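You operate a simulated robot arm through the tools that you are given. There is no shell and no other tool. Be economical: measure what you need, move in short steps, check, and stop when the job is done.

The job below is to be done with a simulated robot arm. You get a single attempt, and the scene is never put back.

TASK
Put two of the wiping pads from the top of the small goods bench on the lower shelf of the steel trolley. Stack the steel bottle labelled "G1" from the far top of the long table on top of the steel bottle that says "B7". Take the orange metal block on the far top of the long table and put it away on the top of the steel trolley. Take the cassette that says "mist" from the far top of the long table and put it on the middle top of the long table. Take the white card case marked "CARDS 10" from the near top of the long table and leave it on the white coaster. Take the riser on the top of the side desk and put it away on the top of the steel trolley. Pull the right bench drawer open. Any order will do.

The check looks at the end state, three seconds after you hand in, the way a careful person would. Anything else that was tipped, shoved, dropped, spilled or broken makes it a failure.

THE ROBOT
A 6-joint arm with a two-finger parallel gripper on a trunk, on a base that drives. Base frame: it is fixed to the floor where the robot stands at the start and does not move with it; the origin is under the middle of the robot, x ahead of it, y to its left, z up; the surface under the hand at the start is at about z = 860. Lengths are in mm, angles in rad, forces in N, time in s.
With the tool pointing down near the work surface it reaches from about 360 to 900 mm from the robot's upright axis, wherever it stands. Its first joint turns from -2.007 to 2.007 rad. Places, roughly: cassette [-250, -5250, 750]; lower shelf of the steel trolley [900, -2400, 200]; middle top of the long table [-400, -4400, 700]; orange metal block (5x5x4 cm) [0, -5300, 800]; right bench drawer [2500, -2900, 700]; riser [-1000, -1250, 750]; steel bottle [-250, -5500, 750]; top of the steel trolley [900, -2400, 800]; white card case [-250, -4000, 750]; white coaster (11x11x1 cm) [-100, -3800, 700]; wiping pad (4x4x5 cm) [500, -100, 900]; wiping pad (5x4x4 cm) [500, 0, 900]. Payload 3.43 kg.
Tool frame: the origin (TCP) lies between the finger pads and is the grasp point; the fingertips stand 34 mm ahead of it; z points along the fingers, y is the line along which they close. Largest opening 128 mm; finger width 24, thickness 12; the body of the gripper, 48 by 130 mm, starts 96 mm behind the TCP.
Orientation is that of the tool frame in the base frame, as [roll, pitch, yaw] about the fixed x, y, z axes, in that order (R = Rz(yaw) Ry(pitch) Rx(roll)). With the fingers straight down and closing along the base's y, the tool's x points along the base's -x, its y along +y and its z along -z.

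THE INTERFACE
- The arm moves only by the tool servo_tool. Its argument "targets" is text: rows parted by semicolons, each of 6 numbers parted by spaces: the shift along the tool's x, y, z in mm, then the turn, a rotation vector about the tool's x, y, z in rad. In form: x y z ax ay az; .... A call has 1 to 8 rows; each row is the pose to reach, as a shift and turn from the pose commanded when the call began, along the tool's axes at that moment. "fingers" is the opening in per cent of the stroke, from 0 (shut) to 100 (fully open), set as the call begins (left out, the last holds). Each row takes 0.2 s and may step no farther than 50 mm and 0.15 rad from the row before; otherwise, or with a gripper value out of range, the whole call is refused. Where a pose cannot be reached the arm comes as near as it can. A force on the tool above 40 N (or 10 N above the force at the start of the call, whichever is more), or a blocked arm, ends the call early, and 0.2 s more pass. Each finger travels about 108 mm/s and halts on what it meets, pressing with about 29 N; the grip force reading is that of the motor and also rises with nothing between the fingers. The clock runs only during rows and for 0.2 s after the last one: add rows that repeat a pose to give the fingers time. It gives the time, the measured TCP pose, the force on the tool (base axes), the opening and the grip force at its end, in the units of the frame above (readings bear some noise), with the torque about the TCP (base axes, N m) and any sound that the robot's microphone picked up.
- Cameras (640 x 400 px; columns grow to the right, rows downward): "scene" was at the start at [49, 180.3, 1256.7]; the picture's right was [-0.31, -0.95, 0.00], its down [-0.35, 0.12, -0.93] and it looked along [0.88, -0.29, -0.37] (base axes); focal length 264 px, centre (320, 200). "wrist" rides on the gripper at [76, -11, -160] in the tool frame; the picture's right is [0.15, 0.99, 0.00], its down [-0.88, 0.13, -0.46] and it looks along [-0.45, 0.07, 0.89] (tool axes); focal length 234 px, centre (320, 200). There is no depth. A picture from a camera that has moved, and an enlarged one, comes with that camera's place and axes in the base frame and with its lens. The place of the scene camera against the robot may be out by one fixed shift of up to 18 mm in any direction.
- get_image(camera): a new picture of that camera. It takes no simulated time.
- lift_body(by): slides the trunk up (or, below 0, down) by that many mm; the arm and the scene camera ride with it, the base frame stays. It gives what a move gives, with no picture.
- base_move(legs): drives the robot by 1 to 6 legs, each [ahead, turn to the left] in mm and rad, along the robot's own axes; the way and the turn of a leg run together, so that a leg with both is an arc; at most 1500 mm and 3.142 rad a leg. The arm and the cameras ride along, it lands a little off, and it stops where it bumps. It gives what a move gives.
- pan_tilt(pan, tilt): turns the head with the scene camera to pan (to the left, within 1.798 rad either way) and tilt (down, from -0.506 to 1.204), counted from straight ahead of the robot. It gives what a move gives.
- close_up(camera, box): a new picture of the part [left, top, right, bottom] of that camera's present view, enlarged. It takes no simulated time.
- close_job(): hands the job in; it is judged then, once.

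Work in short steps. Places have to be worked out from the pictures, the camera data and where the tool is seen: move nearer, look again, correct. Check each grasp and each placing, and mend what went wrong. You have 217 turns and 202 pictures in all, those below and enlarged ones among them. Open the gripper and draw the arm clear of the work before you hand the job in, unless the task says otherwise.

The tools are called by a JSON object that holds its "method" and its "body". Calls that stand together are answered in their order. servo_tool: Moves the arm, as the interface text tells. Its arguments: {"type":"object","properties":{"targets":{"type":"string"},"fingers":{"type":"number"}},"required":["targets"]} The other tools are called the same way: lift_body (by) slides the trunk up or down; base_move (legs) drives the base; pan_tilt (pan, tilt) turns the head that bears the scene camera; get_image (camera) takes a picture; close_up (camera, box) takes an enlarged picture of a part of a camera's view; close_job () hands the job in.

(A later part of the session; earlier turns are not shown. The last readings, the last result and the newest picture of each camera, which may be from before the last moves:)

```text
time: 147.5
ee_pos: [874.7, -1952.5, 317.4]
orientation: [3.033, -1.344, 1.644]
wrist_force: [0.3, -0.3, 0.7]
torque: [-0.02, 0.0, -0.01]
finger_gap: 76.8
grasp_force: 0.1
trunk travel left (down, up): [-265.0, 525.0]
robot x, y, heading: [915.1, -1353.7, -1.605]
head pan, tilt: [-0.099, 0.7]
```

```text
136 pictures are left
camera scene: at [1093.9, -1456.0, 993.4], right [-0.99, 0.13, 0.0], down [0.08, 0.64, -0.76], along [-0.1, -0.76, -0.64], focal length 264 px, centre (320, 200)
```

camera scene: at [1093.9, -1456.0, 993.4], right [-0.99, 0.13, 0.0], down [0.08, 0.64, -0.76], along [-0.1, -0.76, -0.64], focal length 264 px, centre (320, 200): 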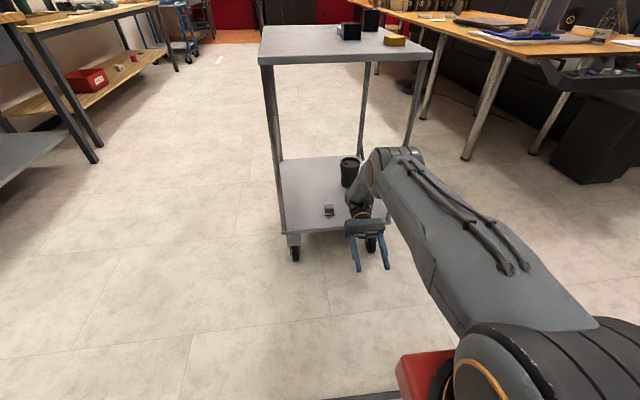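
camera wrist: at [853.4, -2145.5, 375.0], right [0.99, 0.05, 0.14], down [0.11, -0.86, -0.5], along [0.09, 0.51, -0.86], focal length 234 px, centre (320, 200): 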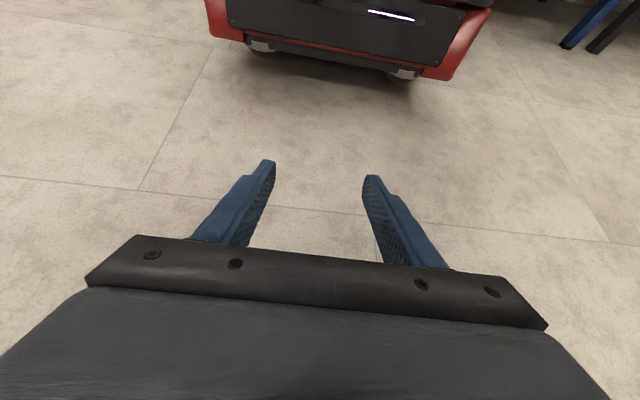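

The robot is level and free again; trolley contents look intact. I raise the arm away from the shelf.

{"method": "servo_tool", "body": {"targets": "40 0 10 0 0 0;80 0 20 0 0 0;120 0 30 0 0 0;160 0 40 0 0 0"}}

{"method": "get_image", "body": {"camera": "scene"}}

{"method": "get_image", "body": {"camera": "wrist"}}

```text
time: 148.5
ee_pos: [874.5, -1884.6, 463.5]
orientation: [3.023, -1.367, 1.656]
wrist_force: [0.4, -0.4, 0.1]
torque: [0.03, 0.0, -0.02]
finger_gap: 76.9
grasp_force: 0.1
trunk travel left (down, up): [-265.0, 525.0]
robot x, y, heading: [919.1, -1347.9, -1.601]
head pan, tilt: [-0.099, 0.7]
```

```text
135 pictures are left
camera scene: at [1093.9, -1456.1, 993.5], right [-0.99, 0.13, 0.0], down [0.08, 0.64, -0.76], along [-0.1, -0.76, -0.64], focal length 264 px, centre (320, 200)
```

scene: 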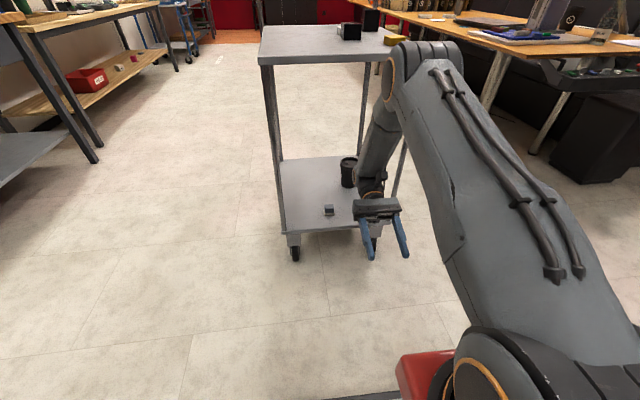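

```text
134 pictures are left
camera wrist: at [855.3, -2025.5, 569.9], right [0.99, 0.0, 0.17], down [0.13, -0.63, -0.77], along [0.11, 0.78, -0.62], focal length 234 px, centre (320, 200)
```

wrist: 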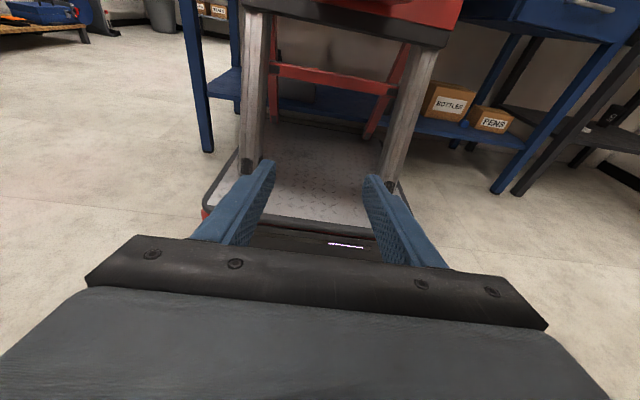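

Now I turn the tool upright again in place.

{"method": "servo_tool", "body": {"targets": "10 0 0 0 -0.14 0;20 0 0 0 -0.28 0;30 0 0 0 -0.42 0;40 0 0 0 -0.56 0;50 0 0 0 -0.7 0;60 0 0 0 -0.84 0;70 0 0 0 -0.98 0;80 0 0 0 -1.12 0"}}

{"method": "get_image", "body": {"camera": "scene"}}

```text
time: 150.3
ee_pos: [871.3, -1870.1, 541.3]
orientation: [3.118, -0.244, 1.544]
wrist_force: [0.6, 0.1, -0.1]
torque: [0.01, -0.02, 0.03]
finger_gap: 76.7
grasp_force: 0.1
trunk travel left (down, up): [-265.0, 525.0]
robot x, y, heading: [915.7, -1346.6, -1.604]
head pan, tilt: [-0.099, 0.7]
```

```text
133 pictures are left
camera scene: at [1093.9, -1456.2, 993.5], right [-0.99, 0.13, 0.0], down [0.08, 0.64, -0.76], along [-0.1, -0.76, -0.64], focal length 264 px, centre (320, 200)
```

scene: 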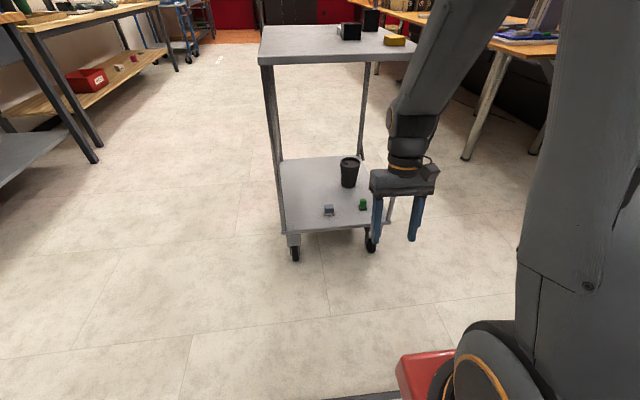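

Both pads and the cup stand on the shelf. I check closely.

{"method": "close_up", "body": {"camera": "scene", "box": [270, 140, 410, 240]}}

{"method": "servo_tool", "body": {"targets": "0 0 -20 0 -0.12 0;0 0 -40 0 -0.244 0;20 0 -80 0 -0.244 0;30 0 -125 0 -0.244 0;40 0 -170 0 -0.244 0;40 0 -215 0 -0.244 0"}}

{"method": "lift_body", "body": {"by": 235}}

{"method": "pan_tilt", "body": {"pan": 1.79, "tilt": 0.7}}

{"method": "get_image", "body": {"camera": "scene"}}

```text
4.00 times, centred on (340, 190) of scene
camera zoom: at [1093.9, -1456.2, 993.5], right [-0.99, 0.13, 0.0], down [0.08, 0.64, -0.76], along [-0.1, -0.76, -0.64], focal length 1055 px, centre (240, 240)
```

zoom: 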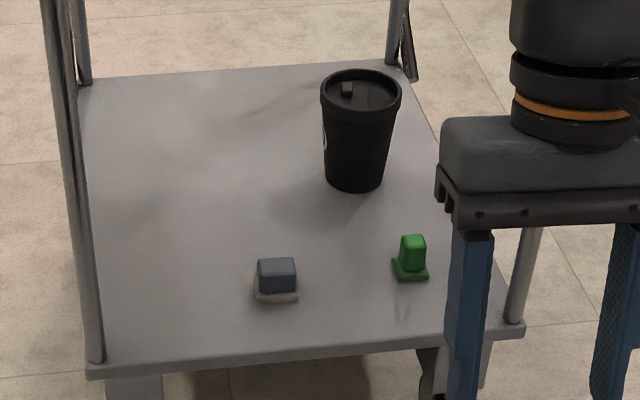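

```text
time: 151.7
ee_pos: [863.8, -1883.6, 760.6]
orientation: [3.118, 0.0, 1.539]
wrist_force: [0.2, 0.6, -0.4]
torque: [0.0, 0.0, 0.0]
finger_gap: 76.8
grasp_force: 0.1
trunk travel left (down, up): [-265.0, 525.0]
robot x, y, heading: [914.3, -1346.6, -1.602]
head pan, tilt: [-0.099, 0.7]
```

```text
time: 154.2
ee_pos: [865.9, -1884.1, 994.9]
orientation: [3.116, -0.004, 1.538]
wrist_force: [0.4, 0.3, -0.6]
torque: [-0.04, -0.01, 0.02]
finger_gap: 76.6
grasp_force: 0.0
trunk travel left (down, up): [-500.0, 290.0]
robot x, y, heading: [917.1, -1347.9, -1.6]
head pan, tilt: [-0.099, 0.7]
```

```text
time: 156.0
ee_pos: [864.2, -1882.8, 995.5]
orientation: [3.118, -0.002, 1.538]
wrist_force: [-0.4, 0.0, 0.1]
torque: [-0.01, -0.02, -0.05]
finger_gap: 76.9
grasp_force: 0.0
trunk travel left (down, up): [-500.0, 290.0]
robot x, y, heading: [913.5, -1348.0, -1.598]
head pan, tilt: [1.791, 0.7]
```

```text
131 pictures are left
camera scene: at [1190.6, -1290.5, 1228.5], right [0.19, -0.98, 0.0], down [-0.63, -0.12, -0.76], along [0.75, 0.14, -0.64], focal length 264 px, centre (320, 200)
```

scene: 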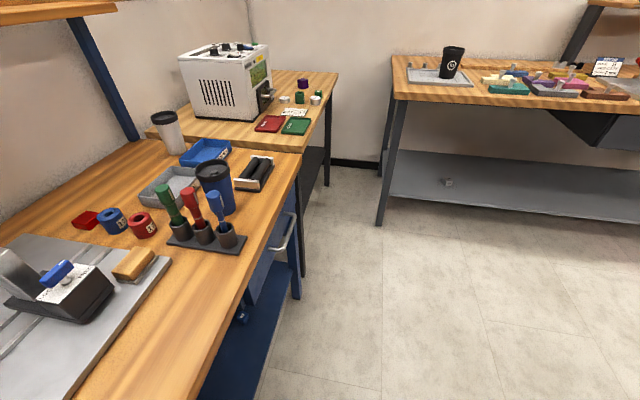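

All good there. Next the right bench drawer. I drive east, then south along the aisle, and look.

{"method": "servo_tool", "body": {"targets": "40 0 -40 0 0 0;80 0 -70 0 0 0"}}

{"method": "base_move", "body": {"legs": [[0, 1.42], [830, 0], [0, -1.39], [1000, 0]]}}

{"method": "pan_tilt", "body": {"pan": 0.9, "tilt": 0.5}}

{"method": "get_image", "body": {"camera": "scene"}}

```text
refused: row 1 steps farther than a row can; nothing moved
```

```text
time: 158.3
ee_pos: [1219.2, -1837.5, 996.4]
orientation: [3.117, -0.001, 2.184]
wrist_force: [0.0, -0.2, -0.1]
torque: [-0.05, 0.05, 0.02]
finger_gap: 76.9
grasp_force: 0.1
trunk travel left (down, up): [-500.0, 290.0]
robot x, y, heading: [927.3, -1382.7, -1.078]
head pan, tilt: [1.791, 0.7]
stopped in leg 1: the robot was blocked; the commanded pose is now the measured one
```

```text
time: 159.5
ee_pos: [1219.0, -1837.8, 995.7]
orientation: [3.118, -0.002, 2.185]
wrist_force: [0.2, -0.7, 0.9]
torque: [0.02, -0.02, 0.05]
finger_gap: 76.8
grasp_force: 0.0
trunk travel left (down, up): [-500.0, 290.0]
robot x, y, heading: [930.6, -1385.6, -1.082]
head pan, tilt: [0.901, 0.499]
```

```text
130 pictures are left
camera scene: at [1169.5, -1265.1, 1246.2], right [-0.18, -0.98, 0.0], down [-0.47, 0.09, -0.88], along [0.86, -0.16, -0.48], focal length 264 px, centre (320, 200)
```

scene: 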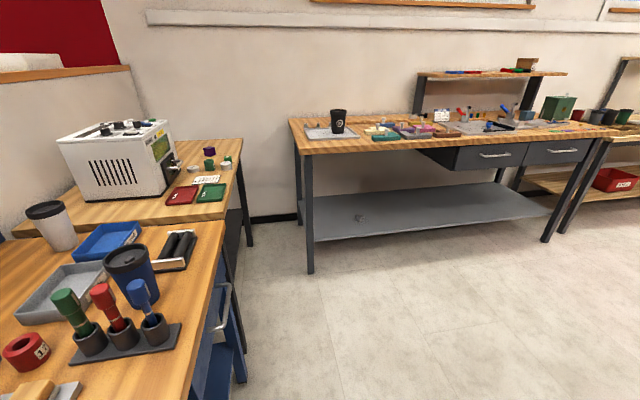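

The base's back corner touched the bench behind. I drive forward away from it first, then go on.

{"method": "base_move", "body": {"legs": [[250, 0], [0, 0.95], [660, 0]]}}

{"method": "get_image", "body": {"camera": "scene"}}

```text
time: 167.0
ee_pos: [2243.0, -1728.2, 995.7]
orientation: [3.118, -0.001, 3.128]
wrist_force: [-0.4, 0.7, 0.3]
torque: [-0.03, 0.01, 0.01]
finger_gap: 77.0
grasp_force: 0.1
trunk travel left (down, up): [-500.0, 290.0]
robot x, y, heading: [1709.6, -1694.1, -0.14]
head pan, tilt: [0.901, 0.499]
```

```text
129 pictures are left
camera scene: at [1759.8, -1422.0, 1246.3], right [0.69, -0.72, 0.0], down [-0.35, -0.33, -0.88], along [0.64, 0.61, -0.48], focal length 264 px, centre (320, 200)
```

scene: 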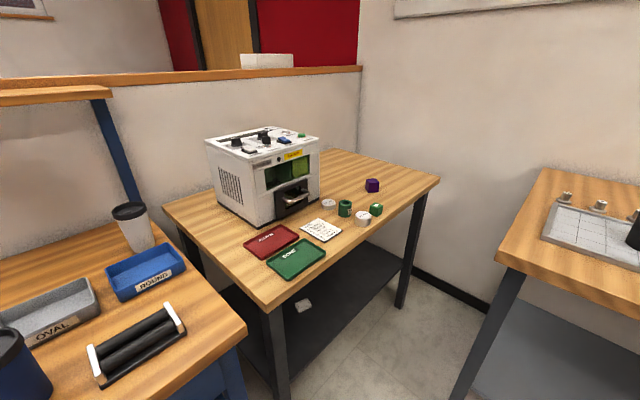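

Turn south and drive along the aisle to the drawers.

{"method": "base_move", "body": {"legs": [[0, -1.43], [900, 0]]}}

{"method": "pan_tilt", "body": {"pan": 1.3, "tilt": 0.6}}

{"method": "get_image", "body": {"camera": "scene"}}

```text
time: 175.2
ee_pos: [1743.1, -3111.0, 995.2]
orientation: [3.117, -0.001, 1.692]
wrist_force: [0.0, 0.4, 0.2]
torque: [-0.01, 0.02, 0.01]
finger_gap: 76.8
grasp_force: 0.0
trunk travel left (down, up): [-500.0, 290.0]
robot x, y, heading: [1705.7, -2572.2, -1.58]
head pan, tilt: [0.901, 0.499]
```

```text
time: 176.1
ee_pos: [1743.8, -3112.4, 996.5]
orientation: [3.118, 0.0, 1.692]
wrist_force: [0.0, -1.2, 0.6]
torque: [-0.04, 0.0, -0.03]
finger_gap: 76.7
grasp_force: 0.1
trunk travel left (down, up): [-500.0, 290.0]
robot x, y, heading: [1701.9, -2576.2, -1.576]
head pan, tilt: [1.3, 0.6]
```

```text
128 pictures are left
camera scene: at [1978.3, -2553.2, 1237.2], right [-0.27, -0.96, 0.0], down [-0.54, 0.15, -0.83], along [0.79, -0.23, -0.56], focal length 264 px, centre (320, 200)
```

scene: 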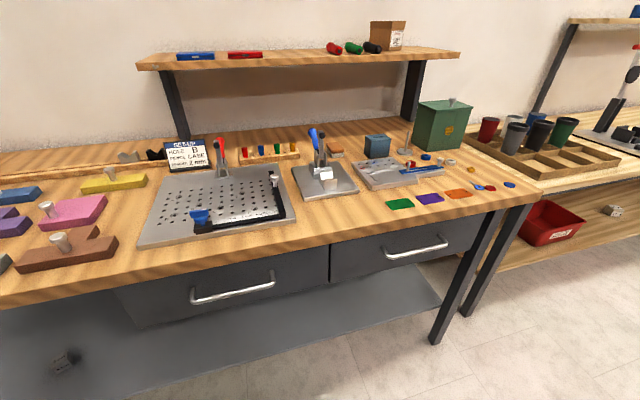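

The right drawer's handle is near [2370, -2920, ~770]. I position the robot facing it.

{"method": "base_move", "body": {"legs": [[345, 0], [0, 1.576]]}}

{"method": "pan_tilt", "body": {"pan": -0.2, "tilt": 0.75}}

{"method": "get_image", "body": {"camera": "scene"}}

{"method": "get_image", "body": {"camera": "wrist"}}

```text
time: 182.2
ee_pos: [2239.0, -2861.9, 996.1]
orientation: [3.118, -0.001, -2.991]
wrist_force: [0.6, 0.2, 0.0]
torque: [-0.01, -0.03, -0.02]
finger_gap: 76.8
grasp_force: 0.1
trunk travel left (down, up): [-500.0, 290.0]
robot x, y, heading: [1700.1, -2919.0, 0.021]
head pan, tilt: [1.3, 0.6]
```

```text
time: 183.8
ee_pos: [2237.5, -2861.2, 995.7]
orientation: [3.117, -0.002, -2.99]
wrist_force: [0.0, 0.6, 0.8]
torque: [0.01, -0.01, 0.0]
finger_gap: 77.0
grasp_force: 0.1
trunk travel left (down, up): [-500.0, 290.0]
robot x, y, heading: [1701.3, -2919.4, 0.024]
head pan, tilt: [-0.201, 0.75]
```

```text
127 pictures are left
camera scene: at [1739.6, -2724.6, 1224.3], right [-0.17, -0.98, 0.0], down [-0.67, 0.12, -0.73], along [0.72, -0.13, -0.68], focal length 264 px, centre (320, 200)
```

scene: 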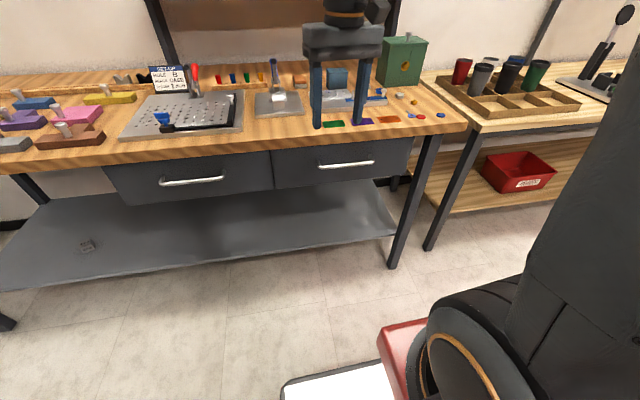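

```text
126 pictures are left
camera wrist: at [2165.4, -2888.5, 1155.5], right [-0.29, 0.96, 0.02], down [0.85, 0.25, 0.46], along [0.43, 0.15, -0.89], focal length 234 px, centre (320, 200)
```

wrist: 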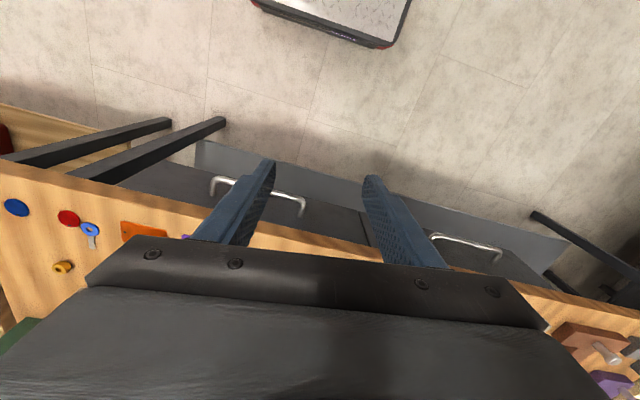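

The right handle bar is about [2367, -2935, 768], running along y, under the table overhang. I back off a little and turn the tool horizontal.

{"method": "base_move", "body": {"legs": [[-150, 0]]}}

{"method": "servo_tool", "body": {"targets": "0 0 0 0.01 0 0.075;0 0 0 0.023 0 0.15", "fingers": 35}}

{"method": "servo_tool", "body": {"targets": "-15 0 0 0 -0.14 0;-30 0 0 0 -0.28 0;-45 0 0 0 -0.42 0;-60 0 0 0 -0.56 0;-75 0 0 0 -0.7 0;-90 0 0 0 -0.84 0;-100 0 0 0 -0.98 0;-110 0 0 0 -1.12 0"}}

{"method": "servo_tool", "body": {"targets": "0 0 0 0 -0.14 0;0 0 0 0 -0.28 0;0 0 0 0 -0.42 0;0 0 0 0 -0.45 0"}}

{"method": "get_image", "body": {"camera": "scene"}}

```text
time: 185.2
ee_pos: [2089.1, -2865.3, 996.9]
orientation: [3.118, -0.002, -2.99]
wrist_force: [-0.1, -0.1, 0.3]
torque: [-0.02, -0.01, 0.0]
finger_gap: 76.7
grasp_force: 0.0
trunk travel left (down, up): [-500.0, 290.0]
robot x, y, heading: [1557.0, -2920.3, 0.026]
head pan, tilt: [-0.201, 0.75]
```

```text
time: 185.8
ee_pos: [2088.5, -2865.0, 995.1]
orientation: [3.141, -0.005, -3.139]
wrist_force: [0.5, 0.0, -0.2]
torque: [0.03, 0.03, -0.01]
finger_gap: 44.9
grasp_force: 0.0
trunk travel left (down, up): [-500.0, 290.0]
robot x, y, heading: [1555.4, -2923.7, 0.029]
head pan, tilt: [-0.201, 0.75]
```

```text
time: 187.8
ee_pos: [2182.8, -2904.1, 980.7]
orientation: [3.116, 0.996, 2.932]
wrist_force: [0.2, -0.3, 0.6]
torque: [0.0, 0.01, -0.03]
finger_gap: 44.7
grasp_force: 0.0
out of reach, approached as far as the arm can: row 6, 7, 8
trunk travel left (down, up): [-500.0, 290.0]
robot x, y, heading: [1553.1, -2923.4, 0.029]
head pan, tilt: [-0.201, 0.75]
stopped in row 8: the arm was blocked; the commanded pose is now the measured one
```

```text
time: 188.8
ee_pos: [2188.4, -2902.2, 980.2]
orientation: [3.035, 1.446, 2.845]
wrist_force: [-1.0, -0.1, 0.0]
torque: [-0.02, 0.04, 0.03]
finger_gap: 45.1
grasp_force: 0.1
out of reach, approached as far as the arm can: row 3, 4
trunk travel left (down, up): [-500.0, 290.0]
robot x, y, heading: [1554.1, -2919.2, 0.023]
head pan, tilt: [-0.201, 0.75]
```

```text
125 pictures are left
camera scene: at [1590.5, -2728.5, 1224.3], right [-0.17, -0.98, 0.0], down [-0.67, 0.12, -0.73], along [0.72, -0.13, -0.68], focal length 264 px, centre (320, 200)
```

scene: 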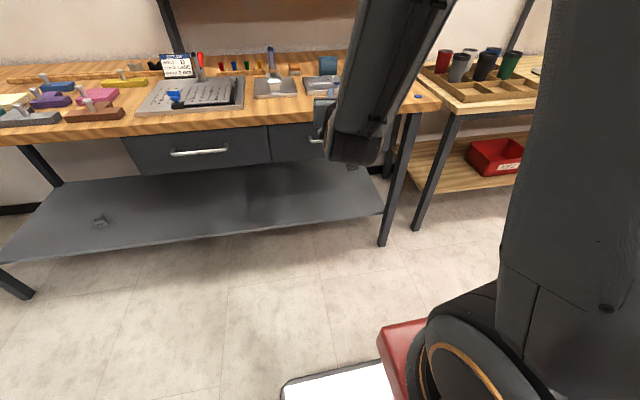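

The tool is nearly horizontal. Now I roll it about its own axis so the fingers close vertically.

{"method": "servo_tool", "body": {"targets": "0 0 0 0 0 0.14;0 0 0 0 0 0.28;0 0 0 0 0 0.42;0 0 0 0 0 0.56;0 0 0 0 0 0.7;0 0 0 0 0 0.84;0 0 0 0 0 0.98;0 0 0 0 0 1.12"}}

{"method": "servo_tool", "body": {"targets": "0 0 0 0 0 0.14;0 0 0 0 0 0.28;0 0 0 0 0 0.42;0 0 0 0 0 0.45"}}

{"method": "get_image", "body": {"camera": "wrist"}}

{"method": "get_image", "body": {"camera": "scene"}}

```text
time: 190.6
ee_pos: [2090.6, -2863.1, 1068.1]
orientation: [2.087, 0.662, 1.64]
wrist_force: [0.8, 0.0, 0.7]
torque: [0.02, 0.01, -0.01]
finger_gap: 44.8
grasp_force: 0.0
out of reach, approached as far as the arm can: row 1, 2, 3, 4, 5, 6, 7, 8
trunk travel left (down, up): [-500.0, 290.0]
robot x, y, heading: [1551.1, -2919.3, 0.026]
head pan, tilt: [-0.201, 0.75]
```

```text
time: 191.6
ee_pos: [2126.0, -2857.5, 1132.3]
orientation: [2.051, 0.286, 1.443]
wrist_force: [-0.5, -0.4, 0.2]
torque: [0.03, -0.01, 0.01]
finger_gap: 44.7
grasp_force: 0.1
out of reach, approached as far as the arm can: row 1, 2, 3, 4
trunk travel left (down, up): [-500.0, 290.0]
robot x, y, heading: [1552.2, -2920.6, 0.023]
head pan, tilt: [-0.201, 0.75]
```

```text
124 pictures are left
camera wrist: at [1992.5, -2750.4, 1171.4], right [0.5, 0.33, 0.8], down [-0.44, -0.7, 0.56], along [0.75, -0.63, -0.21], focal length 234 px, centre (320, 200)
```

wrist: 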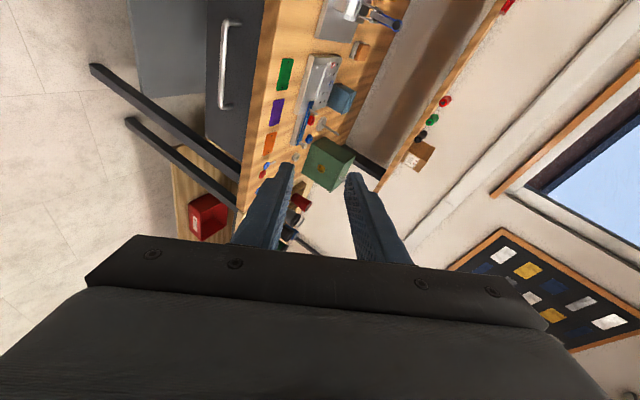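

```text
123 pictures are left
camera scene: at [1590.6, -2728.5, 1224.3], right [-0.17, -0.98, 0.0], down [-0.67, 0.12, -0.73], along [0.72, -0.13, -0.68], focal length 264 px, centre (320, 200)
```

scene: 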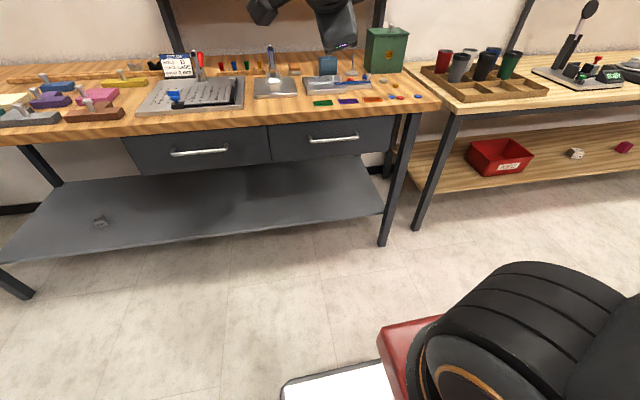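

The tool now points forward and ~25° down with fingers closing nearly vertically, which suits the handle. I lower the trunk and straighten the orientation.

{"method": "lift_body", "body": {"by": -330}}

{"method": "servo_tool", "body": {"targets": "0 0 0 -0.05 0.077 0.07;0 0 0 -0.1 0.154 0.14;0 0 0 -0.148 0.232 0.211;0 0 0 -0.148 0.232 0.211"}}

{"method": "get_image", "body": {"camera": "wrist"}}

{"method": "get_image", "body": {"camera": "scene"}}

```text
time: 194.8
ee_pos: [2217.5, -2854.5, 800.4]
orientation: [2.052, 0.288, 1.44]
wrist_force: [-0.1, -0.3, -0.6]
torque: [0.0, 0.03, -0.01]
finger_gap: 44.7
grasp_force: 0.1
trunk travel left (down, up): [-170.0, 620.0]
robot x, y, heading: [1556.2, -2921.6, 0.02]
head pan, tilt: [-0.201, 0.75]
```

```text
time: 195.8
ee_pos: [2264.6, -2860.2, 848.0]
orientation: [1.981, 0.004, 1.579]
wrist_force: [0.2, -0.4, 0.4]
torque: [0.01, 0.01, 0.01]
finger_gap: 44.8
grasp_force: 0.1
out of reach, approached as far as the arm can: row 1, 2, 3, 4
trunk travel left (down, up): [-170.0, 620.0]
robot x, y, heading: [1553.0, -2924.0, 0.027]
head pan, tilt: [-0.201, 0.75]
```

```text
122 pictures are left
camera wrist: at [2113.2, -2786.3, 901.4], right [0.39, 0.15, 0.91], down [-0.36, -0.88, 0.3], along [0.85, -0.44, -0.29], focal length 234 px, centre (320, 200)
```

wrist: 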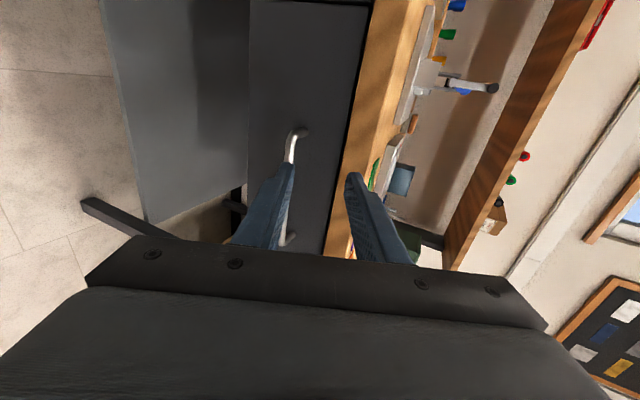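

```text
121 pictures are left
camera scene: at [1682.4, -2726.1, 894.3], right [-0.17, -0.98, 0.0], down [-0.67, 0.12, -0.73], along [0.72, -0.13, -0.68], focal length 264 px, centre (320, 200)
```

scene: 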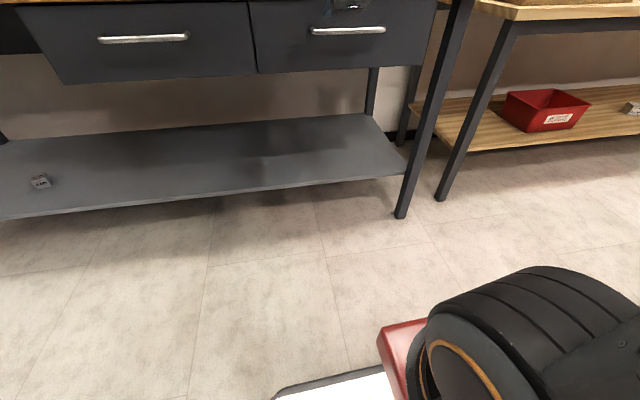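

Good orientation (pointing forward, 23° down, fingers closing vertically). Now I line up with the handle: move right 75 and down ~70.

{"method": "servo_tool", "body": {"targets": "-25 -20 5 0 0 0;-50 -40 10 0 0 0;-75 -60 20 0 0 0;-75 -66 25 0 0 0"}}

{"method": "get_image", "body": {"camera": "wrist"}}

{"method": "pan_tilt", "body": {"pan": -0.3, "tilt": 0.3}}

{"method": "get_image", "body": {"camera": "scene"}}

```text
time: 196.8
ee_pos: [2260.9, -2935.4, 775.4]
orientation: [1.98, 0.005, 1.579]
wrist_force: [-0.1, -0.6, -0.4]
torque: [0.0, 0.01, 0.03]
finger_gap: 44.8
grasp_force: 0.1
out of reach, approached as far as the arm can: row 1, 2
trunk travel left (down, up): [-170.0, 620.0]
robot x, y, heading: [1554.7, -2920.4, 0.026]
head pan, tilt: [-0.201, 0.75]
```

```text
120 pictures are left
camera wrist: at [2108.5, -2860.8, 828.4], right [0.39, 0.15, 0.91], down [-0.36, -0.88, 0.31], along [0.85, -0.45, -0.29], focal length 234 px, centre (320, 200)
```

wrist: 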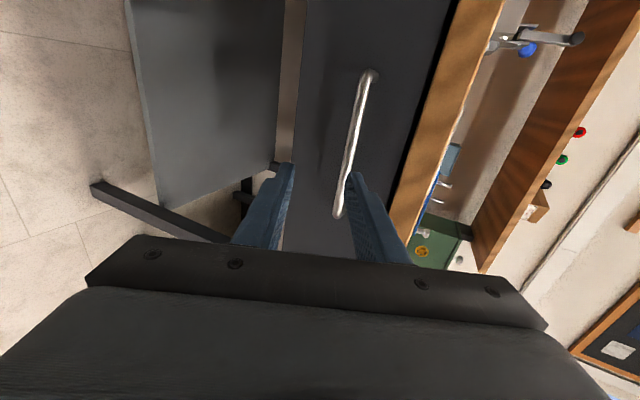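

```text
time: 197.7
ee_pos: [2259.7, -2934.7, 774.1]
orientation: [1.98, 0.004, 1.579]
wrist_force: [-0.5, 0.6, -0.5]
torque: [-0.01, -0.01, 0.0]
finger_gap: 44.7
grasp_force: 0.1
trunk travel left (down, up): [-170.0, 620.0]
robot x, y, heading: [1551.5, -2917.6, 0.025]
head pan, tilt: [-0.3, 0.3]
```

```text
119 pictures are left
camera scene: at [1690.7, -2737.0, 934.6], right [-0.27, -0.96, 0.0], down [-0.29, 0.08, -0.95], along [0.92, -0.26, -0.3], focal length 264 px, centre (320, 200)
```

scene: 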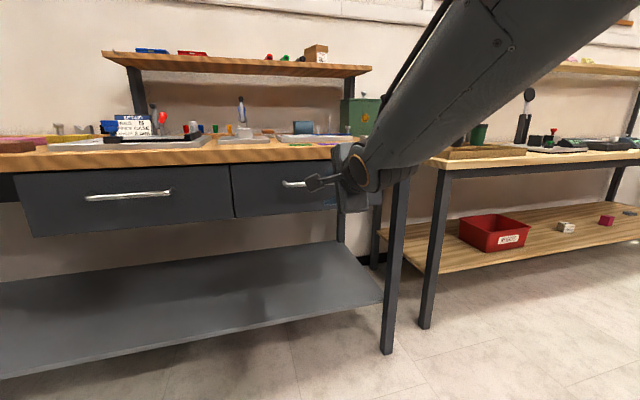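

The handle bar is at z≈768, y −2846…−3007, x≈2367. I drive forward 85 mm so the bar comes between the fingers.

{"method": "base_move", "body": {"legs": [[85, 0]]}}

{"method": "close_up", "body": {"camera": "wrist", "box": [220, 60, 460, 260]}}

```text
time: 198.8
ee_pos: [2347.2, -2933.1, 775.3]
orientation: [1.98, 0.003, 1.579]
wrist_force: [-0.5, -0.2, -0.2]
torque: [0.03, -0.01, 0.01]
finger_gap: 44.8
grasp_force: 0.1
trunk travel left (down, up): [-170.0, 620.0]
robot x, y, heading: [1642.7, -2920.7, 0.032]
head pan, tilt: [-0.3, 0.3]
```

```text
2.00 times, centred on (340, 160) of wrist
camera zoom: at [2196.8, -2858.5, 828.8], right [0.39, 0.15, 0.91], down [-0.36, -0.88, 0.31], along [0.85, -0.44, -0.29], focal length 468 px, centre (280, 280)
```

zoom: 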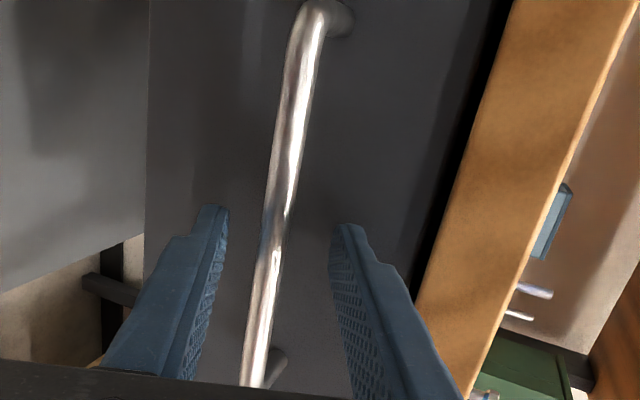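

The bar is between the fingers. I close on it.

{"method": "servo_tool", "body": {"targets": "0 0 0 0 0 0;0 0 0 0 0 0;0 0 0 0 0 0", "fingers": 0}}

{"method": "close_up", "body": {"camera": "wrist", "box": [220, 60, 460, 260]}}

```text
time: 199.6
ee_pos: [2346.7, -2933.2, 772.9]
orientation: [1.988, 0.004, 1.579]
wrist_force: [-18.5, 2.4, -21.8]
torque: [0.58, 0.46, -0.23]
finger_gap: 11.7
grasp_force: 45.1
trunk travel left (down, up): [-170.0, 620.0]
robot x, y, heading: [1638.0, -2922.3, 0.024]
head pan, tilt: [-0.3, 0.3]
```

```text
2.00 times, centred on (340, 160) of wrist
camera zoom: at [2196.1, -2858.4, 826.8], right [0.4, 0.15, 0.9], down [-0.36, -0.88, 0.31], along [0.84, -0.45, -0.3], focal length 468 px, centre (280, 280)
```

zoom: 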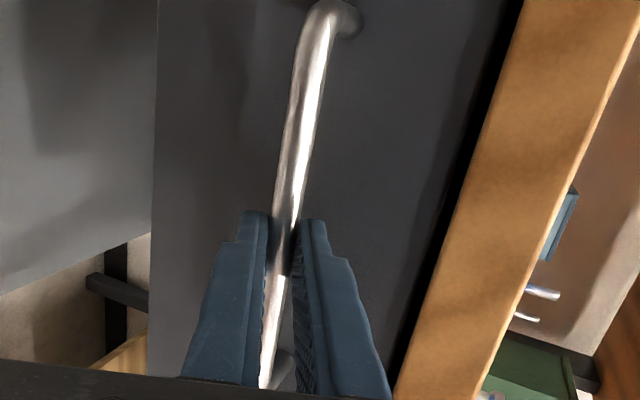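

The bar is gripped (12 mm). I pull by backing the base.

{"method": "base_move", "body": {"legs": [[-120, 0]]}}

{"method": "get_image", "body": {"camera": "scene"}}

```text
time: 200.9
ee_pos: [2230.9, -2932.5, 772.2]
orientation: [1.989, 0.002, 1.583]
wrist_force: [0.8, 1.0, 1.0]
torque: [0.49, 0.03, -0.29]
finger_gap: 11.8
grasp_force: 44.7
trunk travel left (down, up): [-170.0, 620.0]
robot x, y, heading: [1521.6, -2923.0, 0.028]
head pan, tilt: [-0.3, 0.3]
stopped in leg 1: the force on the tool passed its limit at 40 N (the readings are from after the stop); the commanded pose is now the measured one
```

```text
116 pictures are left
camera scene: at [1661.6, -2737.3, 934.7], right [-0.27, -0.96, 0.0], down [-0.28, 0.08, -0.96], along [0.92, -0.26, -0.3], focal length 264 px, centre (320, 200)
```

scene: 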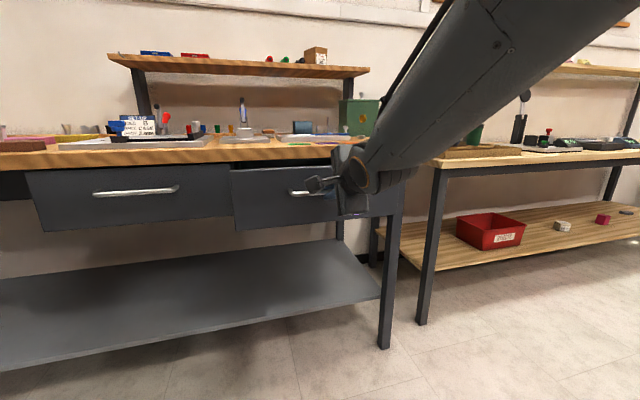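

Opened ~116 mm. I pull further with the arm (the trolley is behind the robot).

{"method": "servo_tool", "body": {"targets": "0 -8 -18 0 0 0;0 -16 -37 0 0 0;0 -24 -55 0 0 0;0 -32 -73 0 0 0;0 -40 -92 0 0 0;0 -48 -110 0 0 0"}}

{"method": "get_image", "body": {"camera": "scene"}}

```text
time: 201.7
ee_pos: [2207.6, -2933.7, 771.7]
orientation: [1.965, 0.002, 1.586]
wrist_force: [1.6, 2.5, 7.5]
torque: [0.52, -0.15, -0.75]
finger_gap: 11.9
grasp_force: 44.9
out of reach, approached as far as the arm can: row 2, 3
trunk travel left (down, up): [-170.0, 620.0]
robot x, y, heading: [1524.4, -2923.3, 0.032]
head pan, tilt: [-0.3, 0.3]
stopped in row 3: the force on the tool passed its limit at 47 N (the readings are from after the stop); the commanded pose is now the measured one
```

```text
115 pictures are left
camera scene: at [1661.4, -2737.0, 934.6], right [-0.27, -0.96, 0.0], down [-0.28, 0.08, -0.96], along [0.92, -0.25, -0.3], focal length 264 px, centre (320, 200)
```

scene: 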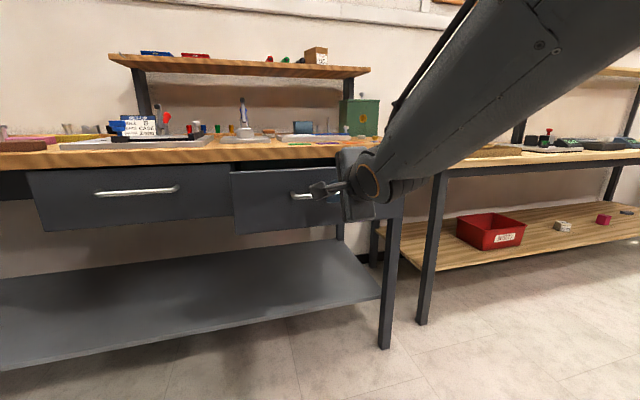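

Opened ~140 mm. Back the base 75 mm more (still clear of the trolley).

{"method": "base_move", "body": {"legs": [[-75, 0]]}}

{"method": "get_image", "body": {"camera": "scene"}}

```text
time: 202.7
ee_pos: [2134.8, -2936.3, 771.3]
orientation: [1.965, 0.005, 1.588]
wrist_force: [1.8, 32.1, 19.7]
torque: [1.05, -0.34, 0.29]
finger_gap: 11.6
grasp_force: 44.9
trunk travel left (down, up): [-170.0, 620.0]
robot x, y, heading: [1453.4, -2925.6, 0.033]
head pan, tilt: [-0.3, 0.3]
```

```text
114 pictures are left
camera scene: at [1586.7, -2738.6, 934.6], right [-0.27, -0.96, 0.0], down [-0.28, 0.08, -0.96], along [0.92, -0.25, -0.29], focal length 264 px, centre (320, 200)
```

scene: 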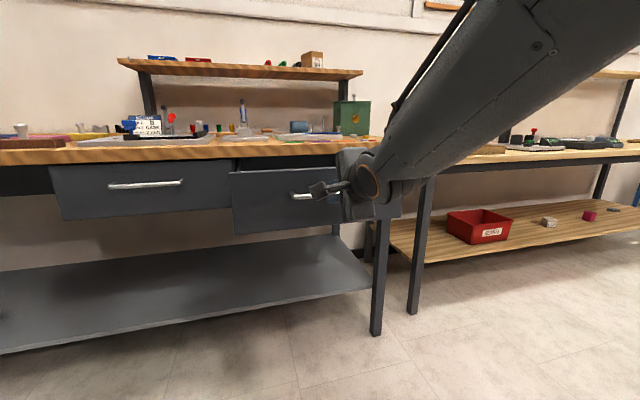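

The drawer is open ~212 mm. I release and draw the tool back.

{"method": "servo_tool", "body": {"targets": "0 0 0 0 0 0;0 0 0 0 0 0;0 0 -15 0 0 0;0 0 -35 0 0 0;0 0 -55 0 0 0", "fingers": 60}}

{"method": "get_image", "body": {"camera": "wrist"}}

```text
time: 203.9
ee_pos: [2134.3, -2935.0, 772.1]
orientation: [1.964, 0.002, 1.589]
wrist_force: [-0.4, 0.3, 0.3]
torque: [0.01, -0.02, 0.02]
finger_gap: 77.0
grasp_force: 0.1
out of reach, approached as far as the arm can: row 3, 4, 5
trunk travel left (down, up): [-170.0, 620.0]
robot x, y, heading: [1448.8, -2924.5, 0.028]
head pan, tilt: [-0.3, 0.3]
```

```text
113 pictures are left
camera wrist: at [1981.5, -2862.7, 822.0], right [0.38, 0.16, 0.91], down [-0.36, -0.89, 0.3], along [0.86, -0.44, -0.28], focal length 234 px, centre (320, 200)
```

wrist: 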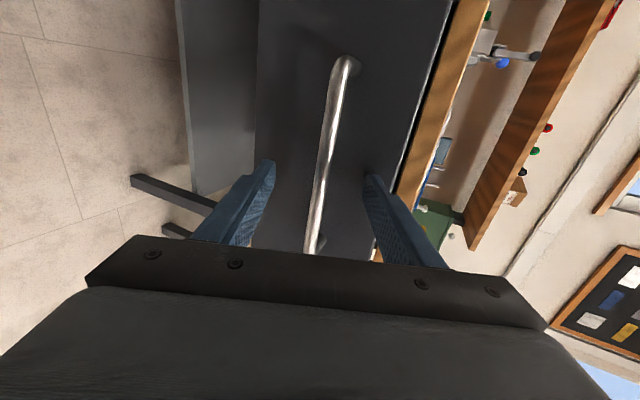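

The arm can't retract in this pose, so I slide the open fingers sideways off the bar by turning the base right (the fingers pass above and below the handle post).

{"method": "base_move", "body": {"legs": [[0, -0.25]]}}

{"method": "get_image", "body": {"camera": "wrist"}}

{"method": "get_image", "body": {"camera": "scene"}}

```text
time: 205.2
ee_pos: [2110.4, -3106.6, 771.6]
orientation: [1.963, 0.004, 1.335]
wrist_force: [-0.4, 0.3, -0.4]
torque: [0.03, -0.02, 0.02]
finger_gap: 76.7
grasp_force: 0.0
trunk travel left (down, up): [-170.0, 620.0]
robot x, y, heading: [1452.7, -2921.9, -0.222]
head pan, tilt: [-0.3, 0.3]
```

```text
112 pictures are left
camera wrist: at [1980.4, -2997.3, 822.0], right [0.4, 0.06, 0.91], down [-0.57, -0.77, 0.3], along [0.72, -0.64, -0.28], focal length 234 px, centre (320, 200)
```

wrist: 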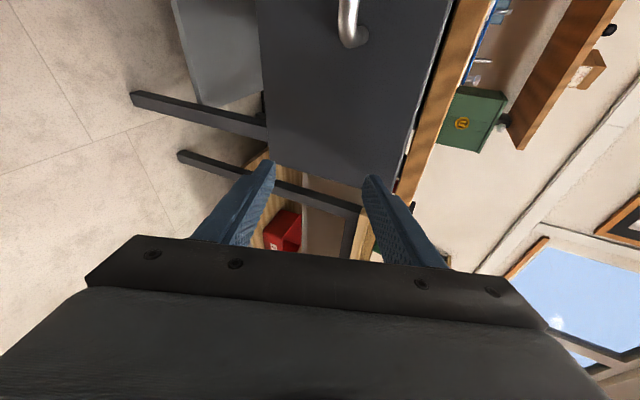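

```text
111 pictures are left
camera scene: at [1625.6, -2780.5, 934.6], right [-0.5, -0.87, 0.0], down [-0.26, 0.15, -0.96], along [0.83, -0.48, -0.3], focal length 264 px, centre (320, 200)
```

scene: 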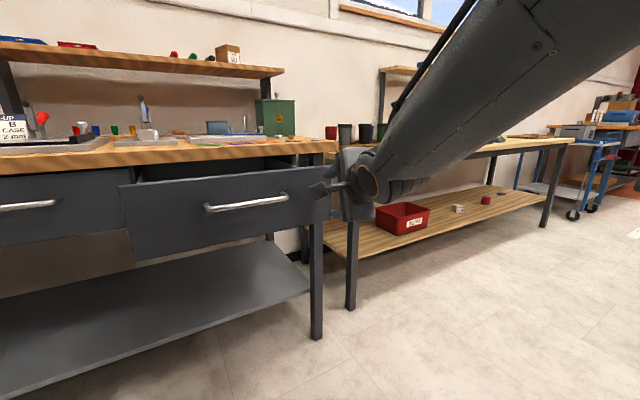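

The drawer stands open and the fingers are off the handle. I turn away, raise the trunk and restore the downward tool.

{"method": "base_move", "body": {"legs": [[0, -1.35]]}}

{"method": "lift_body", "body": {"by": 330}}

{"method": "servo_tool", "body": {"targets": "0 0 0 0 0 -0.14;0 0 0 0 0 -0.28;0 0 0 0 0 -0.42;0 0 0 0 0 -0.56;0 0 0 0 0 -0.7;0 0 0 0 0 -0.84;0 0 0 0 0 -0.98;0 0 0 0 0 -1.12"}}

{"method": "servo_tool", "body": {"targets": "0 0 0 0 0 -0.14;0 0 0 0 0 -0.28;0 0 0 0 0 -0.42;0 0 0 0 0 -0.45"}}

{"method": "pan_tilt", "body": {"pan": -0.5, "tilt": 0.4}}

{"method": "get_image", "body": {"camera": "scene"}}

```text
time: 208.5
ee_pos: [1500.8, -3621.6, 771.4]
orientation: [1.963, 0.0, 0.104]
wrist_force: [0.6, 0.5, -0.8]
torque: [-0.01, -0.02, 0.01]
finger_gap: 76.9
grasp_force: 0.1
trunk travel left (down, up): [-170.0, 620.0]
robot x, y, heading: [1449.4, -2937.4, -1.416]
head pan, tilt: [-0.3, 0.3]
stopped in leg 1: the robot was blocked; the commanded pose is now the measured one
```

```text
time: 211.8
ee_pos: [1500.2, -3621.7, 1101.7]
orientation: [1.962, 0.0, 0.101]
wrist_force: [-0.6, 0.8, -0.2]
torque: [0.01, 0.0, 0.0]
finger_gap: 76.8
grasp_force: 0.1
trunk travel left (down, up): [-500.0, 290.0]
robot x, y, heading: [1452.7, -2936.5, -1.419]
head pan, tilt: [-0.3, 0.3]
```

```text
time: 213.6
ee_pos: [1500.5, -3620.6, 1101.6]
orientation: [2.333, 0.986, 0.777]
wrist_force: [0.2, -0.4, 0.2]
torque: [-0.03, 0.02, -0.01]
finger_gap: 77.0
grasp_force: 0.0
trunk travel left (down, up): [-500.0, 290.0]
robot x, y, heading: [1450.5, -2940.8, -1.417]
head pan, tilt: [-0.3, 0.3]
```

```text
time: 214.6
ee_pos: [1501.3, -3621.6, 1100.3]
orientation: [-3.135, 1.178, 1.681]
wrist_force: [-0.2, 0.0, -0.2]
torque: [0.01, 0.02, 0.02]
finger_gap: 76.5
grasp_force: 0.0
trunk travel left (down, up): [-500.0, 290.0]
robot x, y, heading: [1453.7, -2937.1, -1.416]
head pan, tilt: [-0.3, 0.3]
```

```text
time: 215.3
ee_pos: [1500.8, -3621.2, 1101.0]
orientation: [-3.137, 1.178, 1.678]
wrist_force: [0.5, -0.4, 0.1]
torque: [-0.02, 0.03, 0.0]
finger_gap: 76.8
grasp_force: 0.1
trunk travel left (down, up): [-500.0, 290.0]
robot x, y, heading: [1451.0, -2935.0, -1.411]
head pan, tilt: [-0.499, 0.4]
```

```text
110 pictures are left
camera scene: at [1603.0, -2949.1, 1255.4], right [-0.94, 0.34, 0.0], down [0.13, 0.37, -0.92], along [-0.31, -0.87, -0.39], focal length 264 px, centre (320, 200)
```

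scene: 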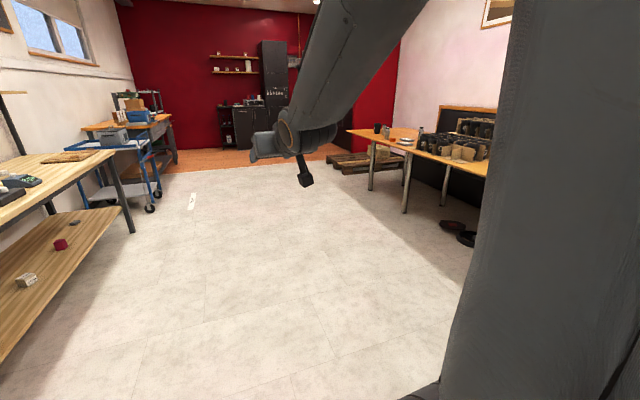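

The turn was blocked at the end, perhaps brushing the trolley's corner. I move forward away, finish the tool, and look back at the trolley.

{"method": "base_move", "body": {"legs": [[350, 0]]}}

{"method": "servo_tool", "body": {"targets": "0 0 0 0 0.14 0;0 0 0 0 0.28 0;0 0 0 0 0.42 0;0 0 0 0 0.56 0;0 0 0 0 0.7 0;0 0 0 0 0.84 0;0 0 0 0 0.98 0;0 0 0 0 1.12 0"}}

{"method": "pan_tilt", "body": {"pan": -1.79, "tilt": 0.5}}

{"method": "get_image", "body": {"camera": "scene"}}

```text
time: 217.6
ee_pos: [1561.8, -3976.8, 1101.4]
orientation: [-3.136, 1.179, 1.684]
wrist_force: [0.3, -0.9, 0.3]
torque: [0.0, -0.03, 0.01]
finger_gap: 76.7
grasp_force: 0.1
trunk travel left (down, up): [-500.0, 290.0]
robot x, y, heading: [1510.6, -3294.3, -1.412]
head pan, tilt: [-0.499, 0.4]
```

```text
time: 219.4
ee_pos: [1560.8, -3977.3, 1100.8]
orientation: [-3.141, 0.058, 1.679]
wrist_force: [0.8, -0.1, 0.4]
torque: [0.0, 0.0, -0.03]
finger_gap: 76.8
grasp_force: 0.1
out of reach, approached as far as the arm can: row 1, 2
trunk travel left (down, up): [-500.0, 290.0]
robot x, y, heading: [1511.1, -3296.4, -1.41]
head pan, tilt: [-0.499, 0.4]
```

```text
time: 220.9
ee_pos: [1560.1, -3977.7, 1101.7]
orientation: [-3.141, 0.061, 1.679]
wrist_force: [-0.9, -0.1, 0.6]
torque: [-0.03, 0.01, 0.02]
finger_gap: 76.7
grasp_force: 0.2
trunk travel left (down, up): [-500.0, 290.0]
robot x, y, heading: [1505.8, -3294.8, -1.413]
head pan, tilt: [-1.791, 0.499]
```

```text
109 pictures are left
camera scene: at [1599.2, -3211.6, 1246.3], right [0.06, 1.0, 0.0], down [0.48, -0.03, -0.88], along [-0.88, 0.05, -0.48], focal length 264 px, centre (320, 200)
```

scene: 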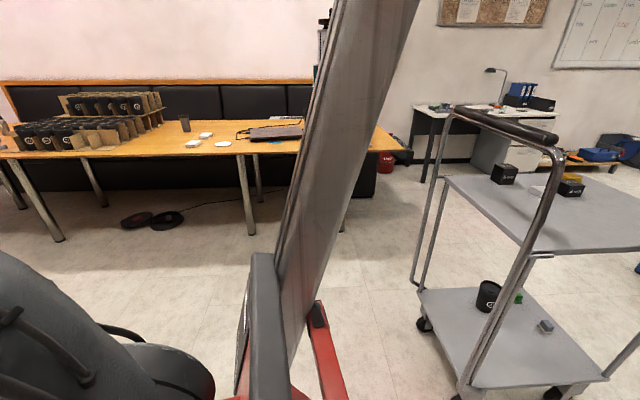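

The trolley and its items all stand. Now the long table's far top: I retract the arm and drive to its east side around y≈-5200.

{"method": "servo_tool", "body": {"targets": "48 0 0 0 0.06 0;96 0 0 0 0.06 0;144 0 0 0 0.06 0;192 0 0 0 0.06 0", "fingers": 100}}

{"method": "base_move", "body": {"legs": [[0, -0.58], [1500, 0], [530, 0], [0, -1.13]]}}

{"method": "pan_tilt", "body": {"pan": 0.0, "tilt": 0.55}}

{"method": "get_image", "body": {"camera": "scene"}}

{"method": "get_image", "body": {"camera": "wrist"}}

```text
time: 221.9
ee_pos: [1540.7, -3785.4, 1090.9]
orientation: [-3.138, -0.002, 1.679]
wrist_force: [0.7, 0.0, 0.1]
torque: [0.04, -0.02, -0.01]
finger_gap: 128.2
grasp_force: 0.1
trunk travel left (down, up): [-500.0, 290.0]
robot x, y, heading: [1509.8, -3298.3, -1.411]
head pan, tilt: [-1.791, 0.499]
```

```text
time: 236.2
ee_pos: [175.2, -5046.3, 1092.4]
orientation: [-3.139, -0.001, -0.053]
wrist_force: [-0.7, 0.9, -0.7]
torque: [-0.01, 0.0, 0.0]
finger_gap: 128.1
grasp_force: 0.0
trunk travel left (down, up): [-500.0, 290.0]
robot x, y, heading: [665.7, -5096.2, 3.135]
head pan, tilt: [-1.791, 0.499]
```

```text
time: 238.0
ee_pos: [176.4, -5046.2, 1090.6]
orientation: [-3.141, -0.001, -0.055]
wrist_force: [0.7, -0.2, 0.2]
torque: [-0.01, 0.0, 0.02]
finger_gap: 127.7
grasp_force: 0.1
trunk travel left (down, up): [-500.0, 290.0]
robot x, y, heading: [667.2, -5092.6, 3.137]
head pan, tilt: [0.0, 0.55]
```

```text
108 pictures are left
camera scene: at [602.4, -5275.6, 1241.7], right [0.0, 1.0, 0.0], down [0.52, 0.0, -0.85], along [-0.85, 0.0, -0.52], focal length 264 px, centre (320, 200)
```

scene: 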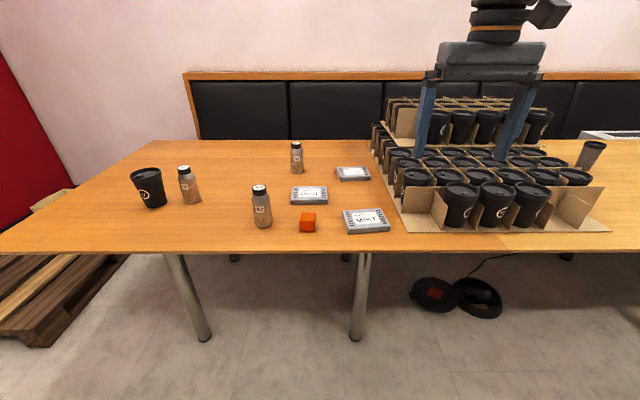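

```text
107 pictures are left
camera wrist: at [252.0, -5039.7, 1251.8], right [0.09, -1.0, 0.0], down [-0.89, -0.08, 0.45], along [-0.45, -0.04, -0.89], focal length 234 px, centre (320, 200)
```

wrist: 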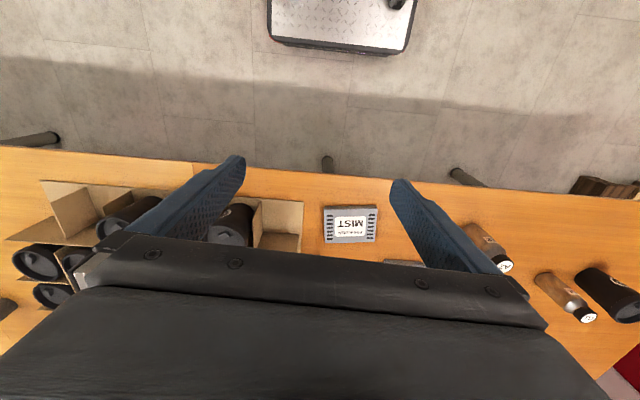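

Let me zoom in to read the bottles and cassettes.

{"method": "close_up", "body": {"camera": "scene", "box": [230, 130, 400, 240]}}

{"method": "close_up", "body": {"camera": "scene", "box": [120, 130, 290, 240]}}

```text
3.64 times, centred on (315, 185) of scene
camera zoom: at [602.4, -5275.6, 1241.7], right [0.0, 1.0, 0.0], down [0.52, 0.0, -0.85], along [-0.85, 0.0, -0.52], focal length 959 px, centre (338, 254)
```

zoom: 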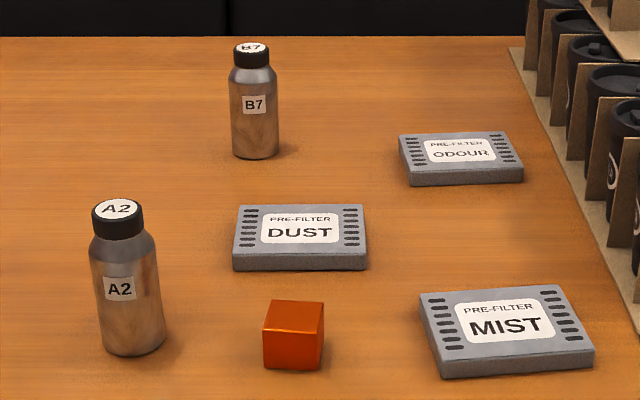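

```text
3.64 times, centred on (205, 185) of scene
camera zoom: at [602.4, -5275.6, 1241.7], right [0.0, 1.0, 0.0], down [0.52, 0.0, -0.85], along [-0.85, 0.0, -0.52], focal length 959 px, centre (738, 254)
```

zoom: 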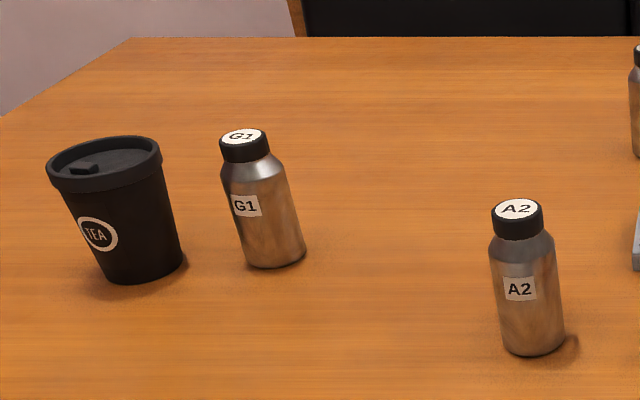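

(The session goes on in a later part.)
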